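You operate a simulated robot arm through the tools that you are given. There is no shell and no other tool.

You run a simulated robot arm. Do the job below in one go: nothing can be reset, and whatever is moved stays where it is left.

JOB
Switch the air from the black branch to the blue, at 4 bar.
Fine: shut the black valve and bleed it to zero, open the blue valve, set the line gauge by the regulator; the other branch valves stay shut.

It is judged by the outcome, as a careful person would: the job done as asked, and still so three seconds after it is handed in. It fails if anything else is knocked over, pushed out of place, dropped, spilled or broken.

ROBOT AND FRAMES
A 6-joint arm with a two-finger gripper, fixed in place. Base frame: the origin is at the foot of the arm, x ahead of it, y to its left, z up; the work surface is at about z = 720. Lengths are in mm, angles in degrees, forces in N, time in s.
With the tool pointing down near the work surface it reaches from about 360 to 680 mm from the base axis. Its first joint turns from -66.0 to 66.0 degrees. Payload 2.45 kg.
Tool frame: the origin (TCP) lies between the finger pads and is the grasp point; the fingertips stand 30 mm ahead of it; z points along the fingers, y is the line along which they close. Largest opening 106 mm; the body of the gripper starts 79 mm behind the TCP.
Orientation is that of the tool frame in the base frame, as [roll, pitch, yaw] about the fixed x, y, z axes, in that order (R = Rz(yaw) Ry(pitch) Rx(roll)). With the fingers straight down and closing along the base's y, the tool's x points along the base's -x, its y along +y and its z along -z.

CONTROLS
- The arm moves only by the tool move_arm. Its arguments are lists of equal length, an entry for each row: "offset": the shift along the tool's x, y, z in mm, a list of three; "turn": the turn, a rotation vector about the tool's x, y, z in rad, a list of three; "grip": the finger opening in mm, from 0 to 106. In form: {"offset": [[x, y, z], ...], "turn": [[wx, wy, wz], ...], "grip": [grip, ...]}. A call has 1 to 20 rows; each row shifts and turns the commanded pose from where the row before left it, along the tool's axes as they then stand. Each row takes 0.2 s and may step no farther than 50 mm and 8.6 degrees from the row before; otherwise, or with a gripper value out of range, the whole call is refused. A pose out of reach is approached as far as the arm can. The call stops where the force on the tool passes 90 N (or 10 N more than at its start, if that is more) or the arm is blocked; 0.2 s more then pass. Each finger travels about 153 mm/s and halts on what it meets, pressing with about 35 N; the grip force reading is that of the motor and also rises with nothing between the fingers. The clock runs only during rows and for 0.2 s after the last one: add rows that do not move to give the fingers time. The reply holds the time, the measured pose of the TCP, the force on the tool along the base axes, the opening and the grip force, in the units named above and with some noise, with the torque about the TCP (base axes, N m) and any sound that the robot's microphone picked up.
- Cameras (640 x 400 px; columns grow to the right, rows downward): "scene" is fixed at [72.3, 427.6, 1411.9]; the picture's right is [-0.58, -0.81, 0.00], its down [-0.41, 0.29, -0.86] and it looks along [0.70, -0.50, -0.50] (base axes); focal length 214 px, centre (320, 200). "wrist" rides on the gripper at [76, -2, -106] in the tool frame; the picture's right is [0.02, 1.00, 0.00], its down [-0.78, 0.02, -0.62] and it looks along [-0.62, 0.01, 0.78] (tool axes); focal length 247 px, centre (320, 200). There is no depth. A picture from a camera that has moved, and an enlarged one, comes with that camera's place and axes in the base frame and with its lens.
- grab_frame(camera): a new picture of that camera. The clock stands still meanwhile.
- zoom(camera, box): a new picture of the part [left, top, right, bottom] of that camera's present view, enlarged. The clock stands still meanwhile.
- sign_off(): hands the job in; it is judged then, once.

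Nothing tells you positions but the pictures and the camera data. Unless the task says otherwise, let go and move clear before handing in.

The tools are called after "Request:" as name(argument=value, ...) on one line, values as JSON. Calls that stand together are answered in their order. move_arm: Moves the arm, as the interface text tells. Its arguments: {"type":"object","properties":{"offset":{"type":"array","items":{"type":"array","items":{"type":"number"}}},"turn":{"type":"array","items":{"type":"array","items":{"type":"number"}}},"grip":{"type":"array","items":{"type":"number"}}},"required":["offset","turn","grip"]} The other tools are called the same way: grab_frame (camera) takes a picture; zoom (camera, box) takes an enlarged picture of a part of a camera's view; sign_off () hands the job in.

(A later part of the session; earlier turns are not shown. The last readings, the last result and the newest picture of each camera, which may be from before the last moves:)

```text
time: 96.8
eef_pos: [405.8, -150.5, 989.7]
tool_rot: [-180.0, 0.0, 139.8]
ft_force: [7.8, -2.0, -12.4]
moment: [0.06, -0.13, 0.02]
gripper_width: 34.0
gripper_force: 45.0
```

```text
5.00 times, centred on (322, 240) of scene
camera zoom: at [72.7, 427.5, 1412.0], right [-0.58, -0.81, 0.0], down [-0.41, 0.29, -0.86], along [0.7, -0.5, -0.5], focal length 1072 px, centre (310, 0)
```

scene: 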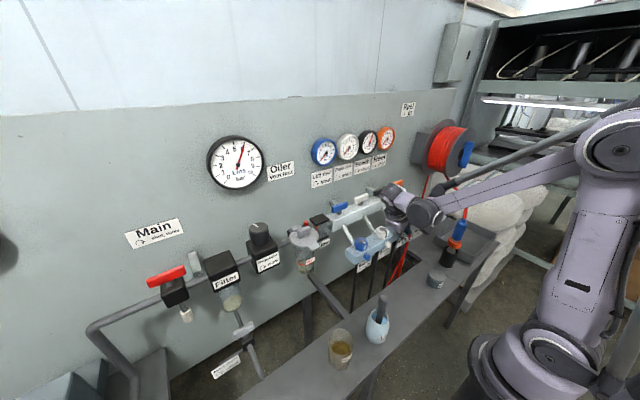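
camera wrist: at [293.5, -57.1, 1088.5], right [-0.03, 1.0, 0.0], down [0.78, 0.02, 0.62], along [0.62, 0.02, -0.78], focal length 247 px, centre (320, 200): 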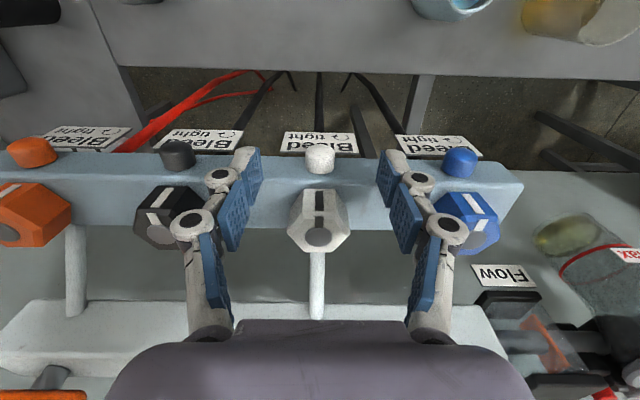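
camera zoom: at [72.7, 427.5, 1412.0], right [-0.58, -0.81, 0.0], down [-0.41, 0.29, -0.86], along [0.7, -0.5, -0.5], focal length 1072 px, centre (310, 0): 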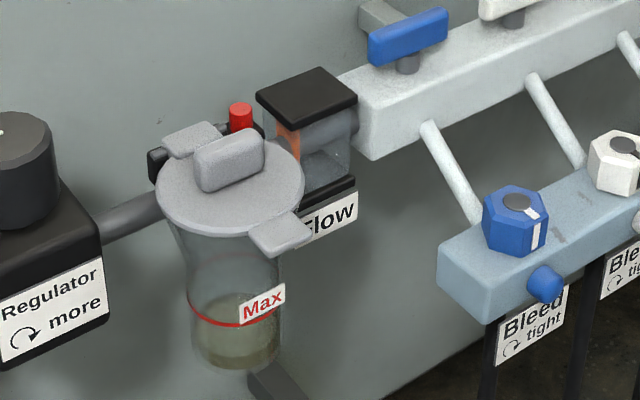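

Request:
move_arm(offset=[[0, 0, 0], [0, 0, 0], [0, 0, 0]], turn=[[0, 0, 0.05], [0, 0, 0.05], [0, 0, 0]], grip=[20, 20, 20])

Request:
zoom(camera="wrist", box=[220, 80, 420, 205])

```text
time: 97.6
eef_pos: [407.0, -151.3, 989.0]
tool_rot: [-180.0, -0.1, 134.2]
ft_force: [2.8, 1.3, -11.1]
moment: [-0.07, 0.09, 1.58]
gripper_width: 35.6
gripper_force: 45.0
```

```text
3.20 times, centred on (320, 142) of wrist
camera zoom: at [351.5, -96.7, 1096.4], right [0.7, 0.71, 0.0], down [0.56, -0.55, 0.62], along [0.44, -0.44, -0.78], focal length 790 px, centre (320, 384)
```

zoom: 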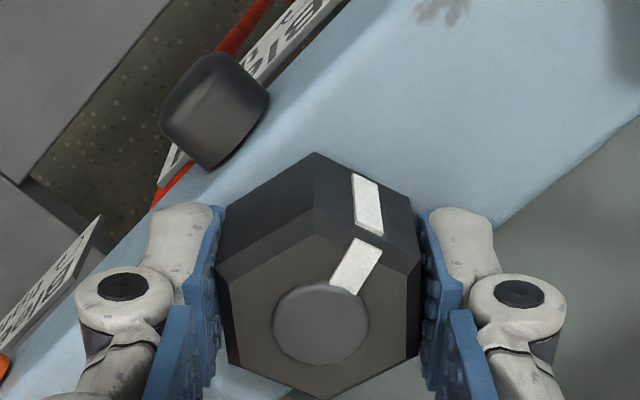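

Both ends of the hex's travel (about 70°) are hard stops and neither bleeds the branch. I'll return the hex exactly to its original stop, then look at the front and underside of the bar for anything I've missed.

Request:
move_arm(offset=[[0, 0, 0], [0, 0, 0], [0, 0, 0], [0, 0, 0], [0, 0, 0], [0, 0, 0], [0, 0, 0], [0, 0, 0], [0, 0, 0], [0, 0, 0], [0, 0, 0]], turn=[[0, 0, -0.1], [0, 0, -0.14], [0, 0, -0.14], [0, 0, -0.14], [0, 0, -0.14], [0, 0, -0.14], [0, 0, -0.14], [0, 0, -0.14], [0, 0, -0.14], [0, 0, -0.11], [0, 0, 0]], grip=[26, 26, 26, 26, 26, 26, 26, 26, 26, 26, 26])

Request:
zoom(camera="wrist", box=[220, 80, 420, 205])

```text
time: 100.0
eef_pos: [404.8, -150.1, 989.1]
tool_rot: [179.9, 0.1, -149.5]
ft_force: [6.3, 13.5, -3.6]
moment: [-0.02, 0.47, -0.08]
gripper_width: 34.4
gripper_force: 44.8
```

```text
3.20 times, centred on (320, 142) of wrist
camera zoom: at [341.1, -190.0, 1096.4], right [-0.53, 0.85, 0.0], down [0.67, 0.41, 0.62], along [0.53, 0.33, -0.78], focal length 790 px, centre (320, 384)
```

zoom: 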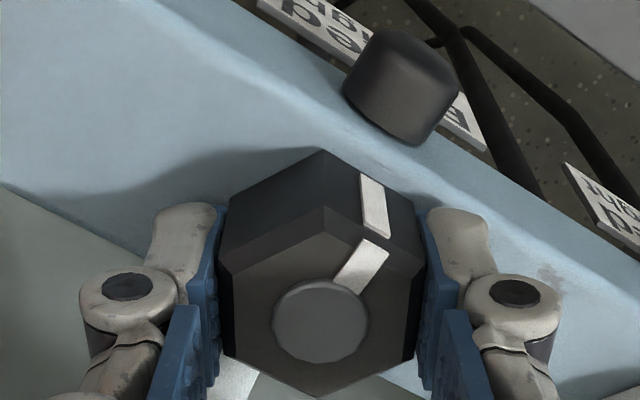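

Request:
move_arm(offset=[[0, 0, 0], [0, 0, 0], [0, 0, -40], [0, 0, -20], [0, 0, 0], [0, 0, 0], [0, 0, 0], [0, 0, 0], [0, 0, 0]], turn=[[0, 0, 0], [0, 0, 0], [0, 0, 0], [0, 0, 0], [0, 0, 0.13], [0, 0, 0.13], [0, 0, 0.13], [0, 0, 0.1336], [0, 0, 0]], grip=[40, 46, 46, 46, 60, 80, 100, 106, 106])

Request:
move_arm(offset=[[45, 0, 0], [45, 0, 0], [0, 0, 0], [0, 0, 0], [0, 0, 0], [0, 0, 0], [0, 0, 0], [0, 0, 0], [0, 0, 0], [0, 0, 0]], turn=[[0, 0, 0], [0, 0, 0], [0, -0.1, 0], [0, -0.1, 0], [0, -0.1, 0], [0, -0.1, 0], [0, -0.1, 0], [0, -0.1, 0], [0, -0.1, 0], [0, 0, 0]], grip=[106, 106, 106, 106, 106, 106, 106, 106, 106, 106])

Request:
grab_frame(camera="wrist")

Request:
grab_frame(camera="scene")

```text
time: 102.0
eef_pos: [405.5, -151.7, 1049.1]
tool_rot: [180.0, 0.0, -179.8]
ft_force: [1.0, -0.3, -0.7]
moment: [0.0, -0.05, -0.01]
gripper_width: 106.2
gripper_force: 0.1
```

```text
time: 104.2
eef_pos: [315.1, -152.8, 1050.5]
tool_rot: [-179.9, 40.2, -179.8]
ft_force: [-0.7, 0.1, 0.7]
moment: [0.0, 0.0, 0.01]
gripper_width: 106.1
gripper_force: 0.0
```

```text
taken
camera wrist: at [188.6, -153.2, 1082.3], right [-0.02, 1.0, -0.01], down [0.2, 0.02, 0.98], along [0.98, 0.02, -0.2], focal length 247 px, centre (320, 200)
```

wrist: 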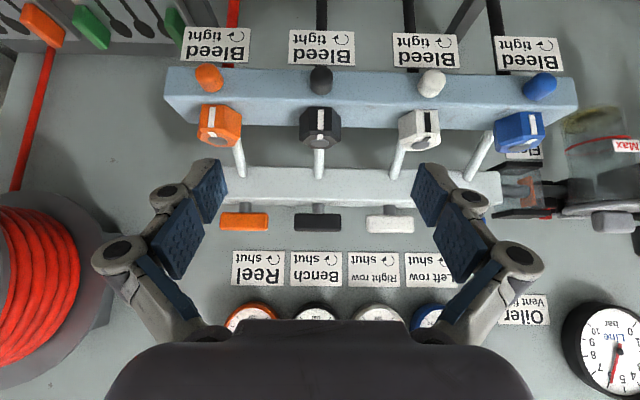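

```text
taken
```

scene: 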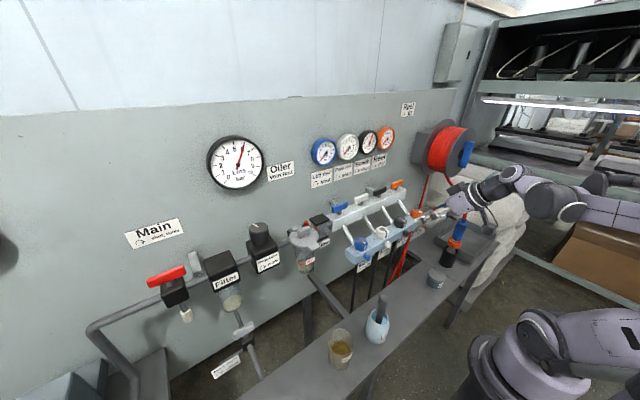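

Request:
zoom(camera="wrist", box=[290, 55, 350, 105])

Request:
zoom(camera="wrist", box=[402, 55, 462, 105])

Request:
zoom(camera="wrist", box=[270, 20, 380, 150])

Request:
zoom(camera="wrist", box=[160, 20, 340, 150])

```text
8.00 times, centred on (320, 80) of wrist
camera zoom: at [188.6, -153.2, 1082.3], right [-0.02, 1.0, -0.01], down [0.2, 0.02, 0.98], along [0.98, 0.02, -0.2], focal length 1976 px, centre (320, 1160)
```

zoom: 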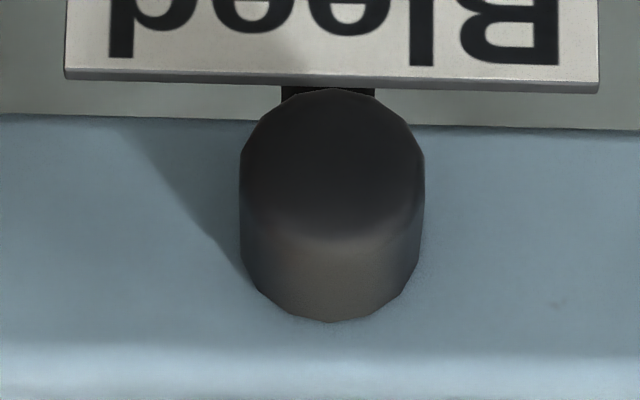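

```text
8.00 times, centred on (432, 80) of wrist
camera zoom: at [188.6, -153.2, 1082.3], right [-0.02, 1.0, -0.01], down [0.2, 0.02, 0.98], along [0.98, 0.02, -0.2], focal length 1976 px, centre (-576, 1160)
```

zoom: 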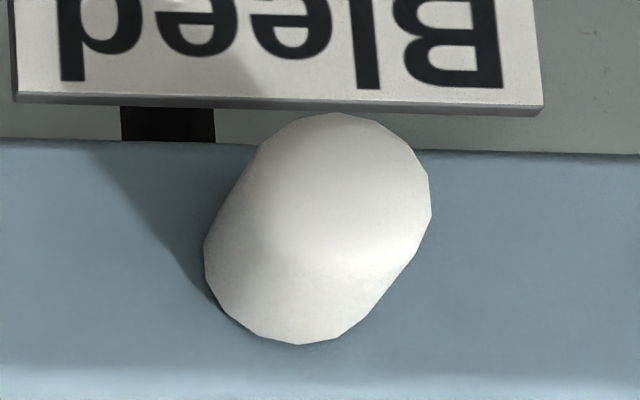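

```text
3.08 times, centred on (325, 85) of wrist
camera zoom: at [188.6, -153.2, 1082.3], right [-0.02, 1.0, -0.01], down [0.2, 0.02, 0.98], along [0.98, 0.02, -0.2], focal length 760 px, centre (305, 554)
```

zoom: 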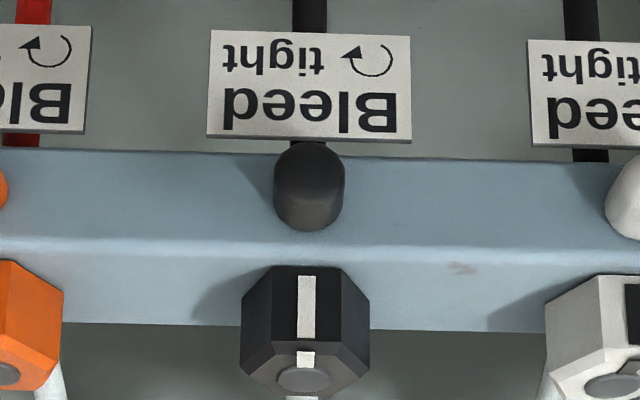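

```text
3.08 times, centred on (250, 85) of wrist
camera zoom: at [188.6, -153.2, 1082.3], right [-0.02, 1.0, -0.01], down [0.2, 0.02, 0.98], along [0.98, 0.02, -0.2], focal length 760 px, centre (535, 554)
```

zoom: 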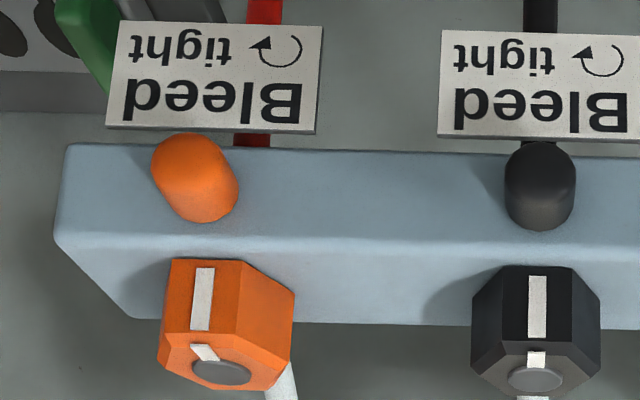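

No other control is visible: only the hex knobs and the front caps, with the "Bleed" labels right beneath the caps. I'd like to turn the cap with the tool aligned to its axis, so I'll test in free space whether the arm can point the tool horizontally here.

Request:
move_arm(offset=[[0, 0, 0], [0, 0, 0], [0, 0, 0], [0, 0, 0], [0, 0, 0], [0, 0, 0]], turn=[[0, -0.1, 0], [0, -0.1, 0], [0, -0.1, 0], [0, -0.1, 0], [0, -0.1, 0], [0, 0, 0]], grip=[106, 106, 100, 90, 80, 70])

Request:
grab_frame(camera="scene")

```text
time: 105.6
eef_pos: [316.0, -151.1, 1049.7]
tool_rot: [-180.0, 68.9, -179.6]
ft_force: [0.2, 0.2, 0.7]
moment: [-0.01, -0.01, -0.01]
gripper_width: 69.8
gripper_force: 0.1
```

```text
taken
```

scene: 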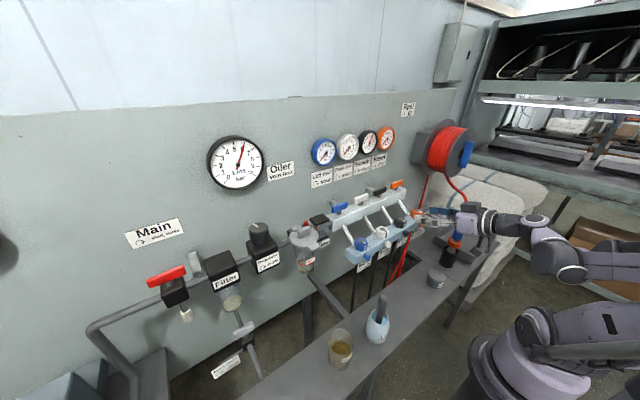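

The arm reaches 69° without trouble. I'll continue to horizontal and view the cap head-on.

Request:
move_arm(offset=[[0, 0, 0], [0, 0, 0], [0, 0, 0], [0, 0, 0], [0, 0, 0]], turn=[[0, -0.1, 0], [0, -0.1, 0], [0, -0.1, 0], [0, -0.068, 0], [0, 0, 0]], grip=[70, 60, 50, 50, 50])

Request:
grab_frame(camera="wrist")

Request:
grab_frame(camera="scene")

```text
time: 106.8
eef_pos: [314.9, -151.8, 1071.0]
tool_rot: [175.2, 89.7, 175.6]
ft_force: [0.5, 0.1, 0.1]
moment: [-0.01, 0.02, 0.01]
gripper_width: 50.0
gripper_force: 0.0
out of reach, approached as far as the arm can: row 3, 4
```

```text
taken
camera wrist: at [209.3, -153.6, 995.0], right [-0.01, 1.0, -0.02], down [-0.62, 0.01, 0.79], along [0.79, 0.02, 0.62], focal length 247 px, centre (320, 200)
```

wrist: 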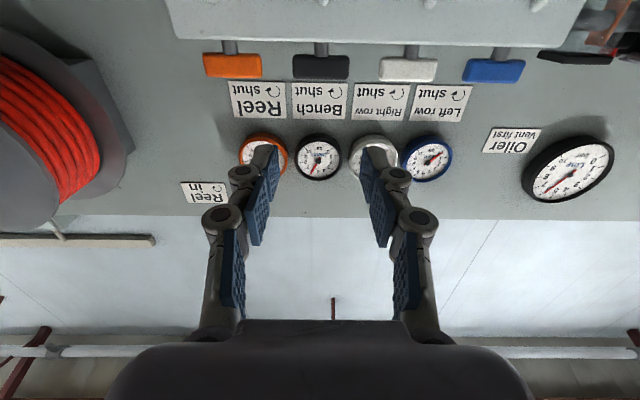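

```text
taken
```

scene: 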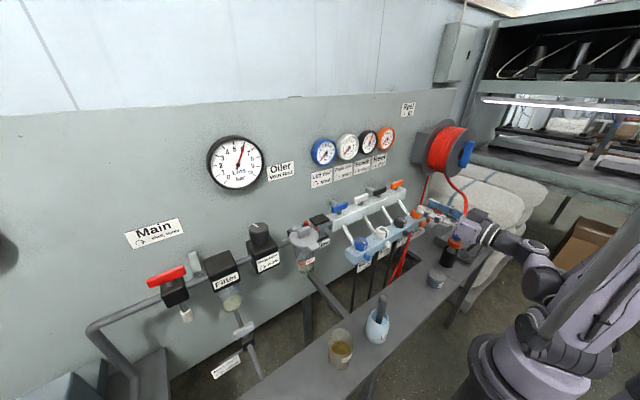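

Horizontal is just out of reach, but about 65° works. I'll go back to that pitch and lower in front of the bar, so I can roll around the cap's axis with long strokes clear of the neighbours.

Request:
move_arm(offset=[[0, 0, 0], [0, 0, 0], [0, 0, 0], [0, 0, 0], [0, 0, 0], [0, 0, 0]], turn=[[0, 0.1, 0], [0, 0.1, 0], [0, 0.1, 0], [0, 0.1, 0], [0, 0.032, 0], [0, 0, 0]], grip=[50, 50, 46, 40, 40, 40])

```text
time: 108.2
eef_pos: [315.6, -150.8, 1070.4]
tool_rot: [179.8, 65.1, -179.8]
ft_force: [-0.4, 0.0, -0.6]
moment: [-0.02, -0.02, -0.01]
gripper_width: 40.0
gripper_force: 0.1
```

Request:
move_arm(offset=[[31, 0, 19], [31, 0, 19], [30.7, 0, 19.3], [0, 0, 0]], turn=[[0, 0, 0], [0, 0, 0], [0, 0, 0], [0, 0, 0]], grip=[40, 40, 40, 40])

Request:
grab_frame(camera="wrist")

Request:
zoom(camera="scene", box=[360, 190, 488, 270])

```text
time: 109.2
eef_pos: [326.7, -150.8, 975.2]
tool_rot: [180.0, 65.0, -179.6]
ft_force: [0.0, 0.0, 0.8]
moment: [0.0, -0.01, 0.03]
gripper_width: 39.9
gripper_force: 0.0
out of reach, approached as far as the arm can: row 3
```

```text
taken
camera wrist: at [198.8, -153.6, 950.9], right [-0.01, 1.0, -0.02], down [-0.23, 0.01, 0.97], along [0.97, 0.02, 0.23], focal length 247 px, centre (320, 200)
```

wrist: 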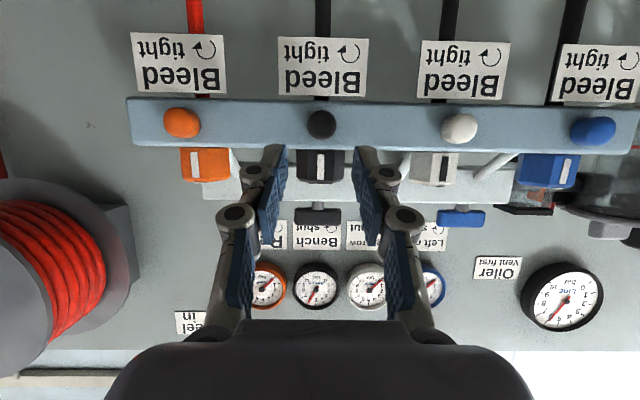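

```text
5.00 times, centred on (424, 230) of scene
camera zoom: at [72.3, 427.6, 1411.9], right [-0.58, -0.81, 0.0], down [-0.41, 0.29, -0.86], along [0.7, -0.5, -0.5], focal length 1072 px, centre (-200, 50)
```

zoom: 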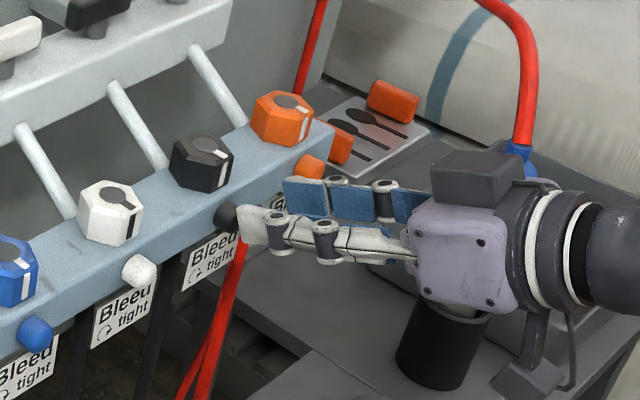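

Request:
zoom(camera="wrist", box=[300, 104, 344, 144])

Request:
zoom(camera="wrist", box=[438, 108, 482, 148])

Request:
zoom(camera="wrist", box=[160, 102, 204, 142])

```text
10.00 times, centred on (322, 124) of wrist
camera zoom: at [198.8, -153.6, 950.9], right [-0.01, 1.0, -0.02], down [-0.23, 0.01, 0.97], along [0.97, 0.02, 0.23], focal length 2470 px, centre (300, 960)
```

zoom: 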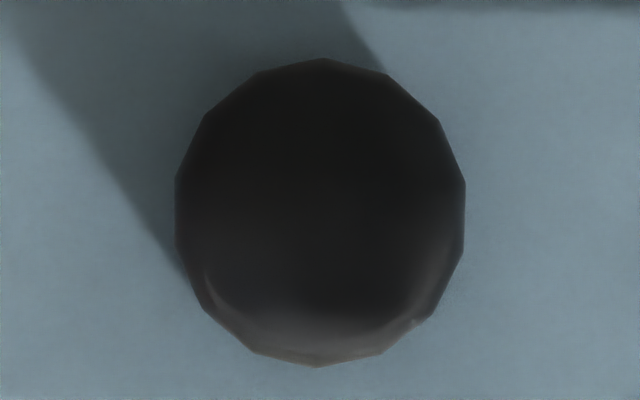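

```text
10.00 times, centred on (460, 128) of wrist
camera zoom: at [198.8, -153.6, 950.9], right [-0.01, 1.0, -0.02], down [-0.23, 0.01, 0.97], along [0.97, 0.02, 0.23], focal length 2470 px, centre (-1080, 920)
```

zoom: 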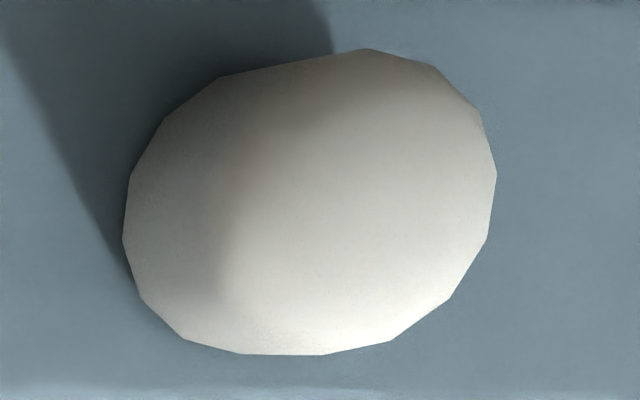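

```text
10.00 times, centred on (182, 122) of wrist
camera zoom: at [198.8, -153.6, 950.9], right [-0.01, 1.0, -0.02], down [-0.23, 0.01, 0.97], along [0.97, 0.02, 0.23], focal length 2470 px, centre (1700, 980)
```

zoom: 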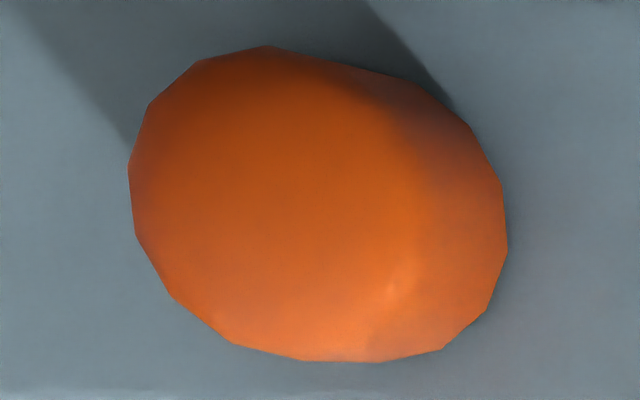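

The head-on view shows the black cap's 14-sided outline in the same default orientation as the untouched caps, so it has not turned at all and my fingers slipped round it. I'll look closely at this front view for anything else.

Request:
zoom(camera="wrist", box=[260, 20, 388, 100])

Request:
zoom(camera="wrist", box=[270, 90, 374, 190])

Request:
zoom(camera="wrist", box=[400, 90, 504, 220])

Request:
zoom(camera="wrist", box=[490, 80, 640, 230])

```text
5.00 times, centred on (324, 60) of wrist
camera zoom: at [198.8, -153.6, 950.9], right [-0.01, 1.0, -0.02], down [-0.23, 0.01, 0.97], along [0.97, 0.02, 0.23], focal length 1235 px, centre (300, 900)
```

zoom: 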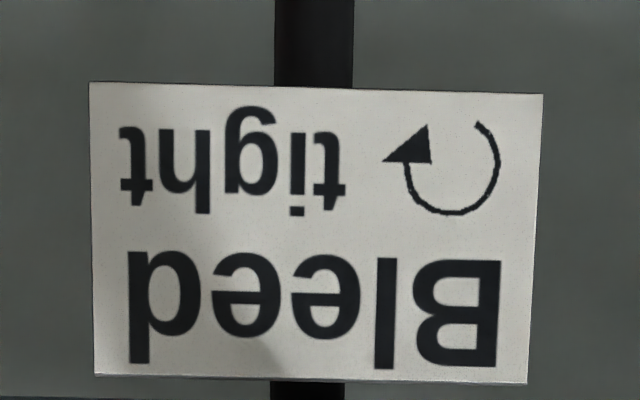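

```text
4.00 times, centred on (322, 140) of wrist
camera zoom: at [198.8, -153.6, 950.9], right [-0.01, 1.0, -0.02], down [-0.23, 0.01, 0.97], along [0.97, 0.02, 0.23], focal length 988 px, centre (312, 440)
```

zoom: 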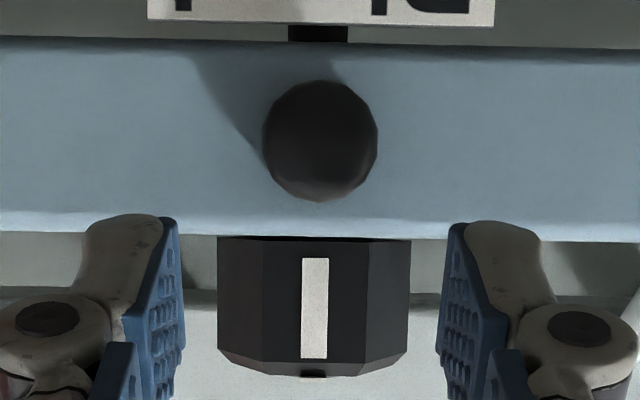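

```text
3.08 times, centred on (452, 155) of wrist
camera zoom: at [198.8, -153.6, 950.9], right [-0.01, 1.0, -0.02], down [-0.23, 0.01, 0.97], along [0.97, 0.02, 0.23], focal length 760 px, centre (-86, 338)
```

zoom: 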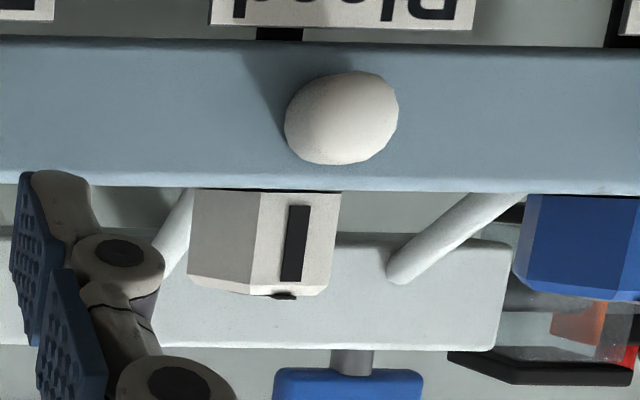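

```text
2.67 times, centred on (565, 155) of wrist
camera zoom: at [198.8, -153.6, 950.9], right [-0.01, 1.0, -0.02], down [-0.23, 0.01, 0.97], along [0.97, 0.02, 0.23], focal length 659 px, centre (-333, 320)
```

zoom: 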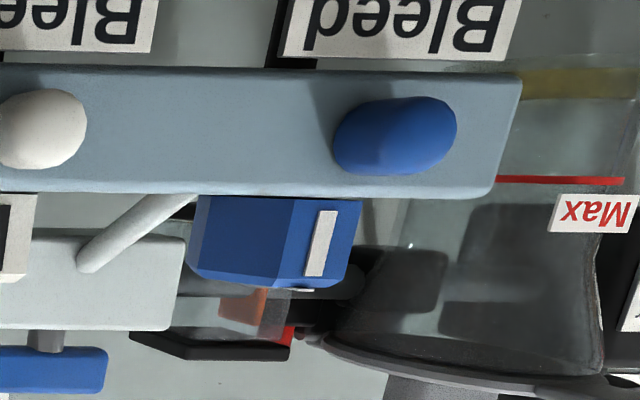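

One thing worth checking: after reaching the black valve's stop I turned back about 2° before releasing, so it may be cracked open, which would hold the black gauge at line pressure whatever I bleed. I'll go back and press it fully home.

Request:
move_arm(offset=[[0, 0, -35], [-45, 0, -20], [-45, 0, -20], [0, 0, 0], [0, 0, 0], [0, 0, 0], [0, 0, 0], [0, 0, 0], [0, 0, 0], [0, 0, 0], [0, 0, 0], [0, 0, 0]], turn=[[0, 0, 0], [0, 0, 0], [0, 0, 0], [0, 0.1418, 0], [0, 0.1418, 0], [0, 0.1418, 0], [0, 0.1418, 0], [0, 0.1418, 0], [0, 0.1418, 0], [0, 0.1418, 0], [0, 0.1418, 0], [0, 0, 0]], grip=[40, 40, 40, 40, 40, 40, 40, 40, 40, 40, 40, 40])

Request:
grab_frame(camera="wrist")

```text
time: 111.8
eef_pos: [297.8, -152.2, 1087.4]
tool_rot: [-180.0, 0.0, -179.6]
ft_force: [-0.7, 0.0, -0.7]
moment: [0.07, 0.0, 0.02]
gripper_width: 40.0
gripper_force: 0.1
```

```text
taken
camera wrist: at [221.4, -154.0, 1194.6], right [-0.03, 1.0, 0.0], down [0.78, 0.02, 0.62], along [0.62, 0.02, -0.78], focal length 247 px, centre (320, 200)
```

wrist: 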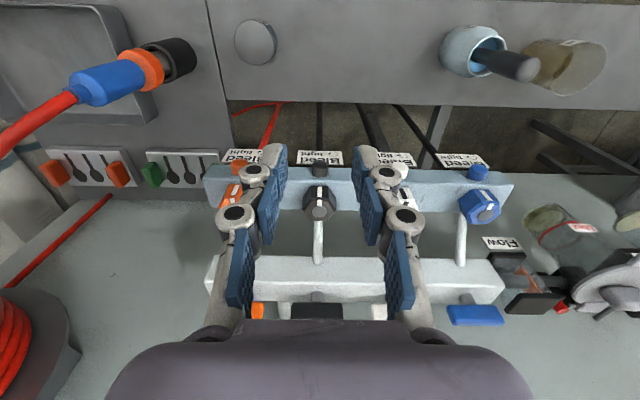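

Request:
move_arm(offset=[[0, 0, -40], [0, 0, -30], [-42.4, 0, 0], [-42.4, 0, 0], [-42.4, 0, 0], [-42.4, 0, 0], [-42.4, 2, 0], [0, 0, 0], [0, 0, 0], [0, 0, 0], [0, 0, 0], [0, 0, 0], [0, 0, 0], [0, 0, 0], [0, 0, 0], [0, 0, 0], [0, 0, 0], [0, 0, 0], [0, 0, 0]], turn=[[0, 0, 0], [0, 0, 0], [0, 0, 0], [0, 0, 0], [0, 0, 0], [0, 0, 0], [0, 0, 0], [0, 0, 0.1428], [0, 0, 0.1428], [0, 0, 0.1428], [0, 0, 0.1428], [0, 0, 0.1428], [0, 0, 0.1428], [0, 0, 0.1428], [0, 0, 0.1428], [0, 0, 0.1428], [0, 0, 0.1428], [0, 0, 0.1428], [0, 0, 0]], grip=[40, 40, 40, 40, 40, 40, 40, 40, 40, 40, 40, 40, 40, 40, 40, 40, 40, 40, 40])

Request:
zoom(camera="wrist", box=[200, 0, 440, 150])

```text
time: 115.8
eef_pos: [509.0, -149.2, 1157.8]
tool_rot: [179.9, 0.1, 90.2]
ft_force: [-0.5, 0.2, 0.1]
moment: [0.02, 0.01, -0.03]
gripper_width: 40.0
gripper_force: 0.2
```

```text
2.67 times, centred on (320, 75) of wrist
camera zoom: at [507.3, -72.2, 1265.6], right [1.0, 0.03, 0.0], down [0.02, -0.78, 0.62], along [0.02, -0.62, -0.78], focal length 659 px, centre (320, 533)
```

zoom: 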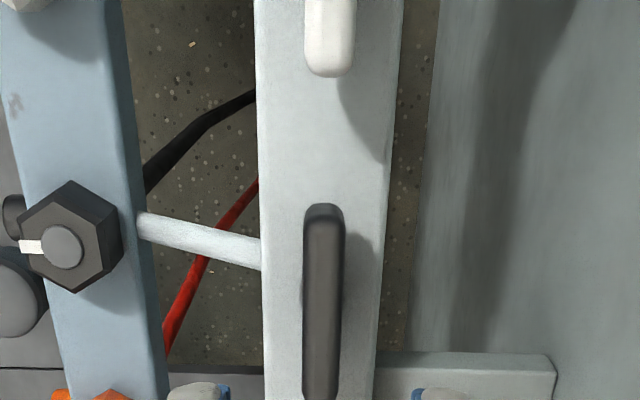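

Request:
move_arm(offset=[[0, 1, 40], [0, 0, 36], [0, 0, 20], [0, 0, 0], [0, 0, 0], [0, 0, 0]], turn=[[0, 0, 0], [0, 0, 0], [0, 0, 0], [0, 0, 0], [0, 0, 0], [0, 0, 0]], grip=[40, 40, 40, 25, 8, 8])

Request:
move_arm(offset=[[0, 0, 0], [0, 0, 0], [0, 0, 0], [0, 0, 0]], turn=[[0, 0, 0.03], [0, 0, 0.03], [0, 0, 0.02], [0, 0, 0]], grip=[8, 8, 8, 8])

```text
time: 117.2
eef_pos: [510.4, -149.3, 1061.5]
tool_rot: [179.9, 0.0, 90.3]
ft_force: [-5.9, 1.7, -5.7]
moment: [-0.11, 0.15, -0.02]
gripper_width: 12.7
gripper_force: 38.7
```

```text
time: 118.2
eef_pos: [510.0, -148.7, 1062.2]
tool_rot: [180.0, 0.0, 85.7]
ft_force: [-10.7, -2.9, -5.8]
moment: [-0.07, 0.3, 1.05]
gripper_width: 13.9
gripper_force: 40.1
```

It's firmly against the stop (1.05 N m). I'll open the fingers without turning back, rise, and check the gauge.

Request:
move_arm(offset=[[0, 0, 0], [0, 0, 0], [0, 0, -40], [0, 0, -40], [0, 0, -20], [0, 0, 0]], turn=[[0, 0, 0], [0, 0, 0], [0, 0, 0], [0, 0, 0], [0, 0, 0.03], [0, 0, 0]], grip=[40, 40, 40, 40, 40, 40])

Request:
zoom(camera="scene", box=[300, 120, 400, 182])

Request:
zoom(camera="wrist", box=[200, 0, 440, 150])

```text
time: 119.6
eef_pos: [510.0, -148.2, 1160.9]
tool_rot: [179.9, 0.0, 84.0]
ft_force: [-0.6, -0.1, -0.6]
moment: [0.02, 0.04, -0.03]
gripper_width: 40.0
gripper_force: 0.0
```

```text
6.40 times, centred on (350, 151) of scene
camera zoom: at [72.3, 427.6, 1411.9], right [-0.58, -0.81, 0.0], down [-0.41, 0.29, -0.86], along [0.7, -0.5, -0.5], focal length 1373 px, centre (128, 514)
```

zoom: 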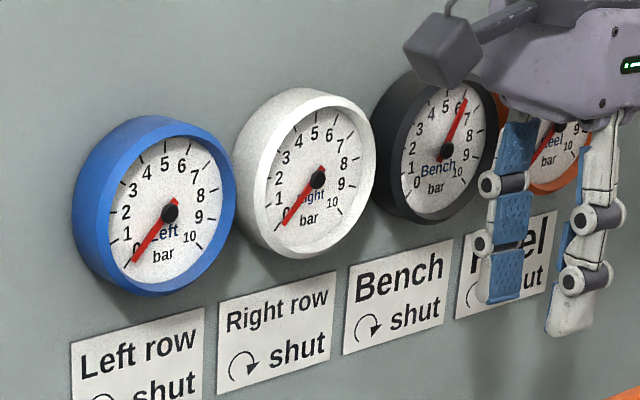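

```text
2.67 times, centred on (320, 75) of wrist
camera zoom: at [517.1, -72.1, 1269.4], right [1.0, -0.08, 0.0], down [-0.07, -0.78, 0.62], along [-0.05, -0.62, -0.78], focal length 659 px, centre (320, 533)
```

zoom: 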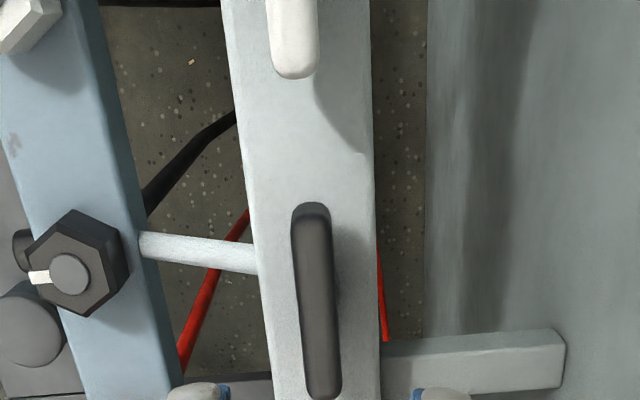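

Black still reads 6, as it should until bled. Now that the valve is definitely shut, I'll repeat the hex test (clockwise is the only way it moves) and watch the gauge.

Request:
move_arm(offset=[[0, -45, 0], [0, -45, 0], [0, -15, 0], [0, 0, 0], [0, 0, 0], [0, 0, 0], [0, 0, 0], [0, 0, 0], [0, 0, 0], [0, 0, 0], [0, 0, 0], [0, 0, 0]], turn=[[0, 0, -0.1], [0, 0, 0], [0, 0, 0], [0, 0, -0.14], [0, 0, -0.14], [0, 0, -0.14], [0, 0, -0.14], [0, 0, -0.14], [0, 0, -0.14], [0, 0, -0.14], [0, 0, -0.074], [0, 0, 0]], grip=[46, 46, 46, 46, 46, 46, 46, 46, 46, 46, 46, 46])

Request:
grab_frame(camera="wrist")

```text
time: 122.2
eef_pos: [405.6, -144.0, 1162.5]
tool_rot: [180.0, 0.1, 150.2]
ft_force: [0.7, -0.6, 0.1]
moment: [-0.02, 0.0, -0.03]
gripper_width: 46.1
gripper_force: 0.0
```

```text
taken
camera wrist: at [338.5, -107.3, 1268.8], right [0.48, 0.88, 0.0], down [0.69, -0.37, 0.62], along [0.55, -0.3, -0.78], focal length 247 px, centre (320, 200)
```

wrist: 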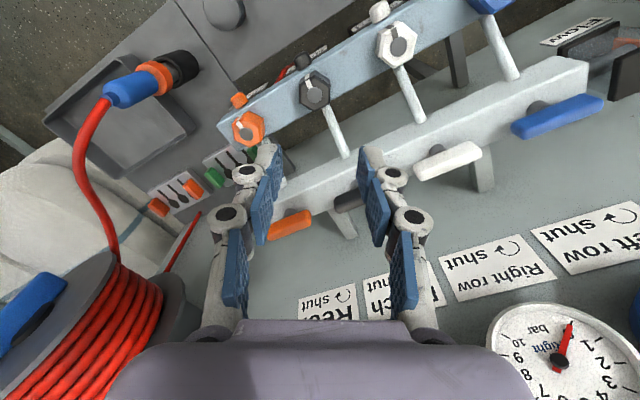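

Request:
move_arm(offset=[[-3, -6.4, 40], [0, 0, 45], [0, 0, 45], [0, 0, 25], [0, 0, 0]], turn=[[0, 0, 0], [0, 0, 0], [0, 0, 0], [0, 0, 0], [0, 0, 0]], grip=[46, 46, 46, 46, 46])

Request:
zoom(camera="wrist", box=[220, 80, 420, 205])

```text
time: 123.4
eef_pos: [404.5, -151.3, 1007.2]
tool_rot: [179.8, 0.2, 150.1]
ft_force: [-0.2, 0.5, 0.2]
moment: [-0.01, -0.01, 0.02]
gripper_width: 46.0
gripper_force: 0.2
```

```text
3.20 times, centred on (320, 142) of wrist
camera zoom: at [337.8, -114.4, 1114.1], right [0.48, 0.88, 0.0], down [0.69, -0.38, 0.62], along [0.55, -0.3, -0.78], focal length 790 px, centre (320, 384)
```

zoom: 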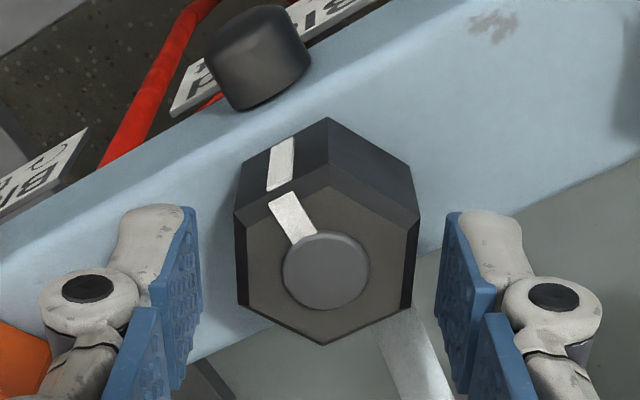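

Request:
move_arm(offset=[[0, 0.5, 10], [0, 0, 8], [0, 0, 0], [0, 0, 0], [0, 0, 0]], turn=[[0, 0, 0], [0, 0, 0], [0, 0, 0], [0, 0, 0], [0, 0, 0]], grip=[46, 46, 34, 26, 26])

Request:
move_arm(offset=[[0, 0, 0], [0, 0, 0], [0, 0, 0], [0, 0, 0], [0, 0, 0], [0, 0, 0], [0, 0, 0]], turn=[[0, 0, 0.12], [0, 0, 0.12], [0, 0, 0.12], [0, 0, 0.12], [0, 0, 0.12], [0, 0, 0], [0, 0, 0]], grip=[26, 26, 26, 26, 26, 26, 26])

Request:
zoom(camera="scene", box=[300, 120, 400, 182])

Request:
zoom(camera="wrist", box=[220, 80, 420, 205])

```text
time: 124.6
eef_pos: [405.4, -151.6, 989.1]
tool_rot: [179.9, 0.2, 150.2]
ft_force: [-0.2, 1.0, -0.8]
moment: [-0.1, -0.14, -0.06]
gripper_width: 34.2
gripper_force: 45.0
```

```text
time: 126.2
eef_pos: [406.3, -150.7, 988.3]
tool_rot: [179.9, 0.0, 115.6]
ft_force: [-4.2, -2.1, -11.3]
moment: [-0.64, -0.13, -0.02]
gripper_width: 33.9
gripper_force: 44.9
```

```text
6.40 times, centred on (350, 151) of scene
camera zoom: at [72.4, 427.5, 1412.0], right [-0.58, -0.81, 0.0], down [-0.41, 0.29, -0.86], along [0.7, -0.5, -0.5], focal length 1373 px, centre (128, 514)
```

zoom: 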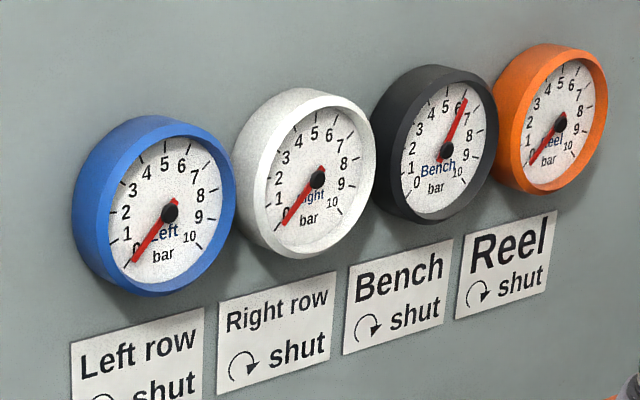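

```text
3.20 times, centred on (320, 142) of wrist
camera zoom: at [370.9, -82.2, 1096.1], right [0.89, 0.45, 0.0], down [0.35, -0.7, 0.62], along [0.28, -0.55, -0.78], focal length 790 px, centre (320, 384)
```

zoom: 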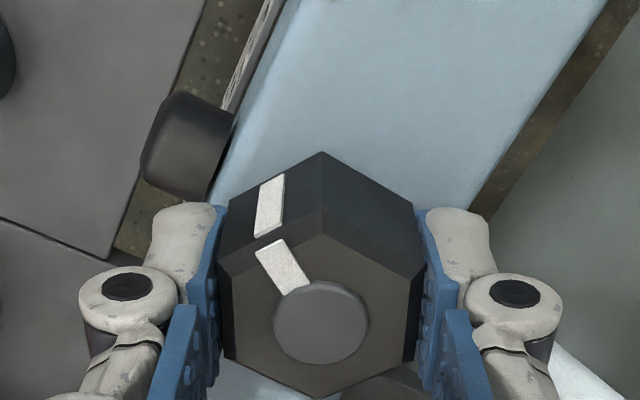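

No effect from the hex, so I'll restore it to its stop. My last moves on the cap were clockwise, though, which would have re-tightened it to its default position. The centred grip may therefore have been turning it while the tip grips slipped. I'll retry with centred grips, counter-clockwise only.

Request:
move_arm(offset=[[0, 0, 0], [0, 0, 0], [0, 0, 0], [0, 0, 0], [0, 0, 0], [0, 0, 0]], turn=[[0, 0, -0.12], [0, 0, -0.12], [0, 0, -0.12], [0, 0, -0.12], [0, 0, -0.12], [0, 0, 0]], grip=[26, 26, 26, 26, 26, 26])

Request:
zoom(camera="wrist", box=[220, 80, 420, 205])

```text
time: 127.6
eef_pos: [405.5, -149.3, 989.4]
tool_rot: [179.9, 0.2, 150.2]
ft_force: [-2.0, -4.9, 2.4]
moment: [0.44, 1.07, -0.05]
gripper_width: 34.0
gripper_force: 45.7
```

```text
3.20 times, centred on (320, 142) of wrist
camera zoom: at [338.5, -113.7, 1096.1], right [0.48, 0.88, 0.0], down [0.69, -0.37, 0.62], along [0.55, -0.3, -0.78], focal length 790 px, centre (320, 384)
```

zoom: 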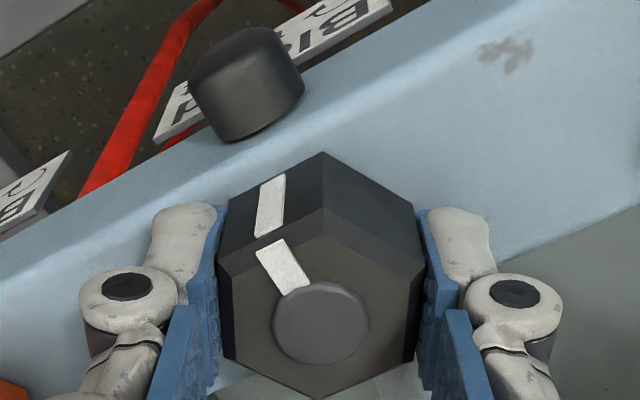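

Request:
move_arm(offset=[[0, 0, 0], [0, 0, 0], [0, 0, -40], [0, 0, -15], [0, 0, 0], [0, 0, 0], [0, 0, 0], [0, 0, 0], [0, 0, 0]], turn=[[0, 0, -0.015], [0, 0, 0], [0, 0, 0], [0, 0, 0], [0, 0, -0.13], [0, 0, -0.13], [0, 0, -0.13], [0, 0, -0.115], [0, 0, 0]], grip=[26, 46, 46, 46, 46, 46, 46, 46, 46])

Request:
move_arm(offset=[[35, -1, 0], [0, 0, 40], [0, 0, 40], [0, 0, 10], [0, 0, 0]], turn=[[0, 0, 0], [0, 0, 0], [0, 0, 0], [0, 0, 0], [0, 0, 0]], grip=[44, 40, 36, 36, 36])

Request:
zoom(camera="wrist", box=[220, 100, 420, 225])

```text
time: 129.6
eef_pos: [405.8, -149.7, 1044.9]
tool_rot: [180.0, 0.1, 180.0]
ft_force: [0.3, -0.1, 0.4]
moment: [-0.04, 0.02, 0.01]
gripper_width: 46.1
gripper_force: 0.0
```

```text
time: 130.8
eef_pos: [369.5, -152.3, 955.3]
tool_rot: [-180.0, 0.2, 179.9]
ft_force: [0.0, -0.4, -0.2]
moment: [0.0, 0.01, 0.03]
gripper_width: 36.0
gripper_force: 0.1
```

```text
3.20 times, centred on (320, 162) of wrist
camera zoom: at [294.7, -153.4, 1061.7], right [-0.02, 1.0, 0.0], down [0.78, 0.02, 0.62], along [0.62, 0.01, -0.78], focal length 790 px, centre (320, 320)
```

zoom: 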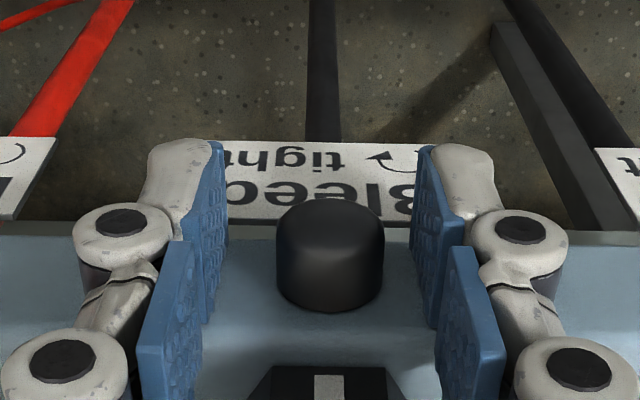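

Request:
move_arm(offset=[[-1, 1.8, 14], [0, 0, 0], [0, 0, 0], [0, 0, 0], [0, 0, 0], [0, 0, 0], [0, 0, 0], [0, 0, 0], [0, 0, 0]], turn=[[0, 0, 0], [-0.1, 0, 0], [-0.1, 0, 0], [-0.1, 0, 0], [-0.1, 0, 0], [-0.1, 0, 0], [0, 0, 0], [0, 0, 0], [0, 0, 0]], grip=[36, 36, 36, 36, 36, 36, 20, 0, 0])

Request:
move_arm(offset=[[0, 0, 0]], turn=[[0.06, 0, 0]], grip=[0])

Request:
move_arm(offset=[[0, 0, 0]], turn=[[0.06, 0, 0]], grip=[0])

Request:
move_arm(offset=[[0, 0, 0], [0, 0, 0], [0, 0, 0], [0, 0, 0]], turn=[[0.1, 0, 0], [0.1, 0, 0], [0.1, 0, 0], [0.1, 0, 0]], grip=[0, 0, 0, 0])

Request:
move_arm(offset=[[0, 0, 0], [0, 0, 0], [0, 0, 0], [0, 0, 0]], turn=[[0.1, 0, 0], [0.1, 0, 0], [0.1, 0, 0], [0.1, 0, 0]], grip=[0, 0, 0, 0])

```text
time: 132.8
eef_pos: [371.2, -149.8, 939.8]
tool_rot: [151.3, 0.1, 179.9]
ft_force: [-17.0, -6.4, 2.1]
moment: [0.4, 0.2, 0.35]
gripper_width: 16.8
gripper_force: 42.3
```

```text
time: 133.2
eef_pos: [371.2, -149.8, 939.2]
tool_rot: [154.8, 0.0, 179.8]
ft_force: [-15.7, -7.2, -4.9]
moment: [0.28, 0.24, 0.25]
gripper_width: 16.7
gripper_force: 42.7
```

```text
time: 133.6
eef_pos: [369.9, -150.2, 938.5]
tool_rot: [158.3, 0.0, 180.0]
ft_force: [-15.5, -5.9, -16.0]
moment: [0.32, 0.31, 0.19]
gripper_width: 16.5
gripper_force: 41.9
```

```text
time: 134.6
eef_pos: [370.5, -149.1, 939.9]
tool_rot: [-178.7, 0.0, 179.9]
ft_force: [-14.8, -13.2, -21.4]
moment: [0.3, 0.24, 0.18]
gripper_width: 15.9
gripper_force: 41.5
```

```text
time: 135.6
eef_pos: [370.7, -149.5, 938.8]
tool_rot: [-156.0, 0.1, 179.9]
ft_force: [-12.1, -14.0, -17.2]
moment: [0.33, 0.25, 0.06]
gripper_width: 16.9
gripper_force: 41.5
```

Request:
zoom(camera="scene", box=[354, 126, 386, 158])

Request:
move_arm(offset=[[0, 0, 0], [0, 0, 0], [0, 0, 0], [0, 0, 0], [0, 0, 0], [0, 0, 0], [0, 0, 0], [0, 0, -30], [0, 0, -30], [0, 0, 0]], turn=[[0, 0, 0], [0, 0, 0], [-0.1, 0, 0], [-0.1, 0, 0], [-0.1, 0, 0], [-0.1, 0, 0], [-0.02, 0, 0], [0, 0, 0], [0, 0, 0], [0, 0, 0]], grip=[30, 36, 36, 36, 36, 36, 36, 60, 100, 106])

Request:
grab_frame(camera="wrist")

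```text
12.50 times, centred on (370, 142) of scene
camera zoom: at [72.2, 427.1, 1412.1], right [-0.58, -0.81, 0.0], down [-0.41, 0.29, -0.86], along [0.7, -0.5, -0.5], focal length 2681 px, centre (-305, 925)
```

zoom: 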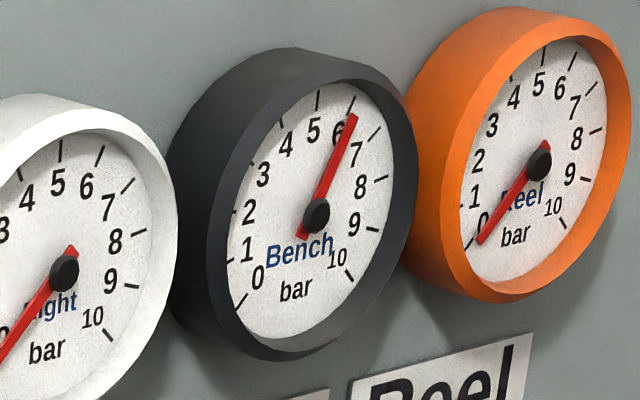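

```text
time: 137.8
eef_pos: [373.3, -149.6, 999.7]
tool_rot: [179.8, 0.3, 179.8]
ft_force: [0.3, -1.1, 0.0]
moment: [0.01, 0.0, 0.0]
gripper_width: 106.0
gripper_force: 0.1
```

```text
taken
camera wrist: at [296.1, -151.2, 1106.9], right [-0.02, 1.0, 0.0], down [0.78, 0.02, 0.62], along [0.62, 0.01, -0.78], focal length 247 px, centre (320, 200)
```

wrist: 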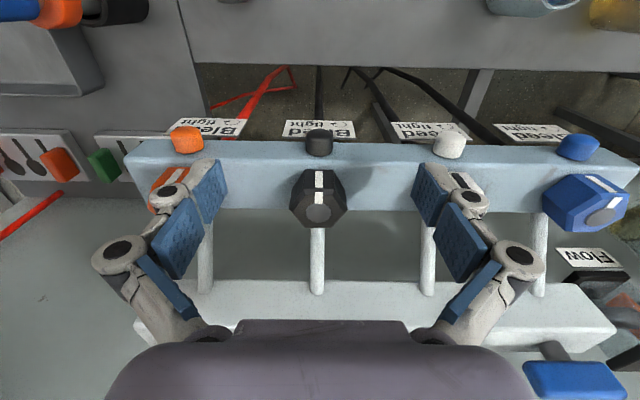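

Request:
zoom(camera="wrist", box=[296, 120, 344, 165])

Request:
zoom(camera="wrist", box=[425, 122, 473, 167])

```text
8.89 times, centred on (320, 142) of wrist
camera zoom: at [296.1, -151.2, 1106.9], right [-0.02, 1.0, 0.0], down [0.78, 0.02, 0.62], along [0.62, 0.01, -0.78], focal length 2195 px, centre (320, 711)
```

zoom: 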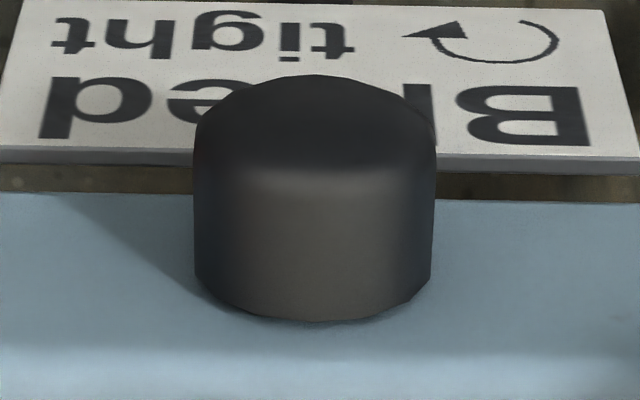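

```text
8.89 times, centred on (449, 144) of wrist
camera zoom: at [296.1, -151.2, 1106.9], right [-0.02, 1.0, 0.0], down [0.78, 0.02, 0.62], along [0.62, 0.01, -0.78], focal length 2195 px, centre (-827, 693)
```

zoom: 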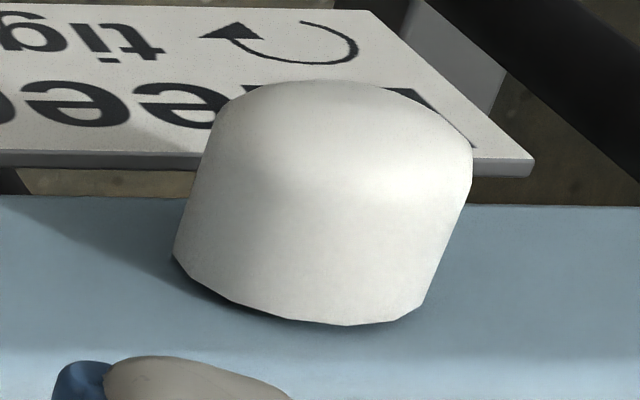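

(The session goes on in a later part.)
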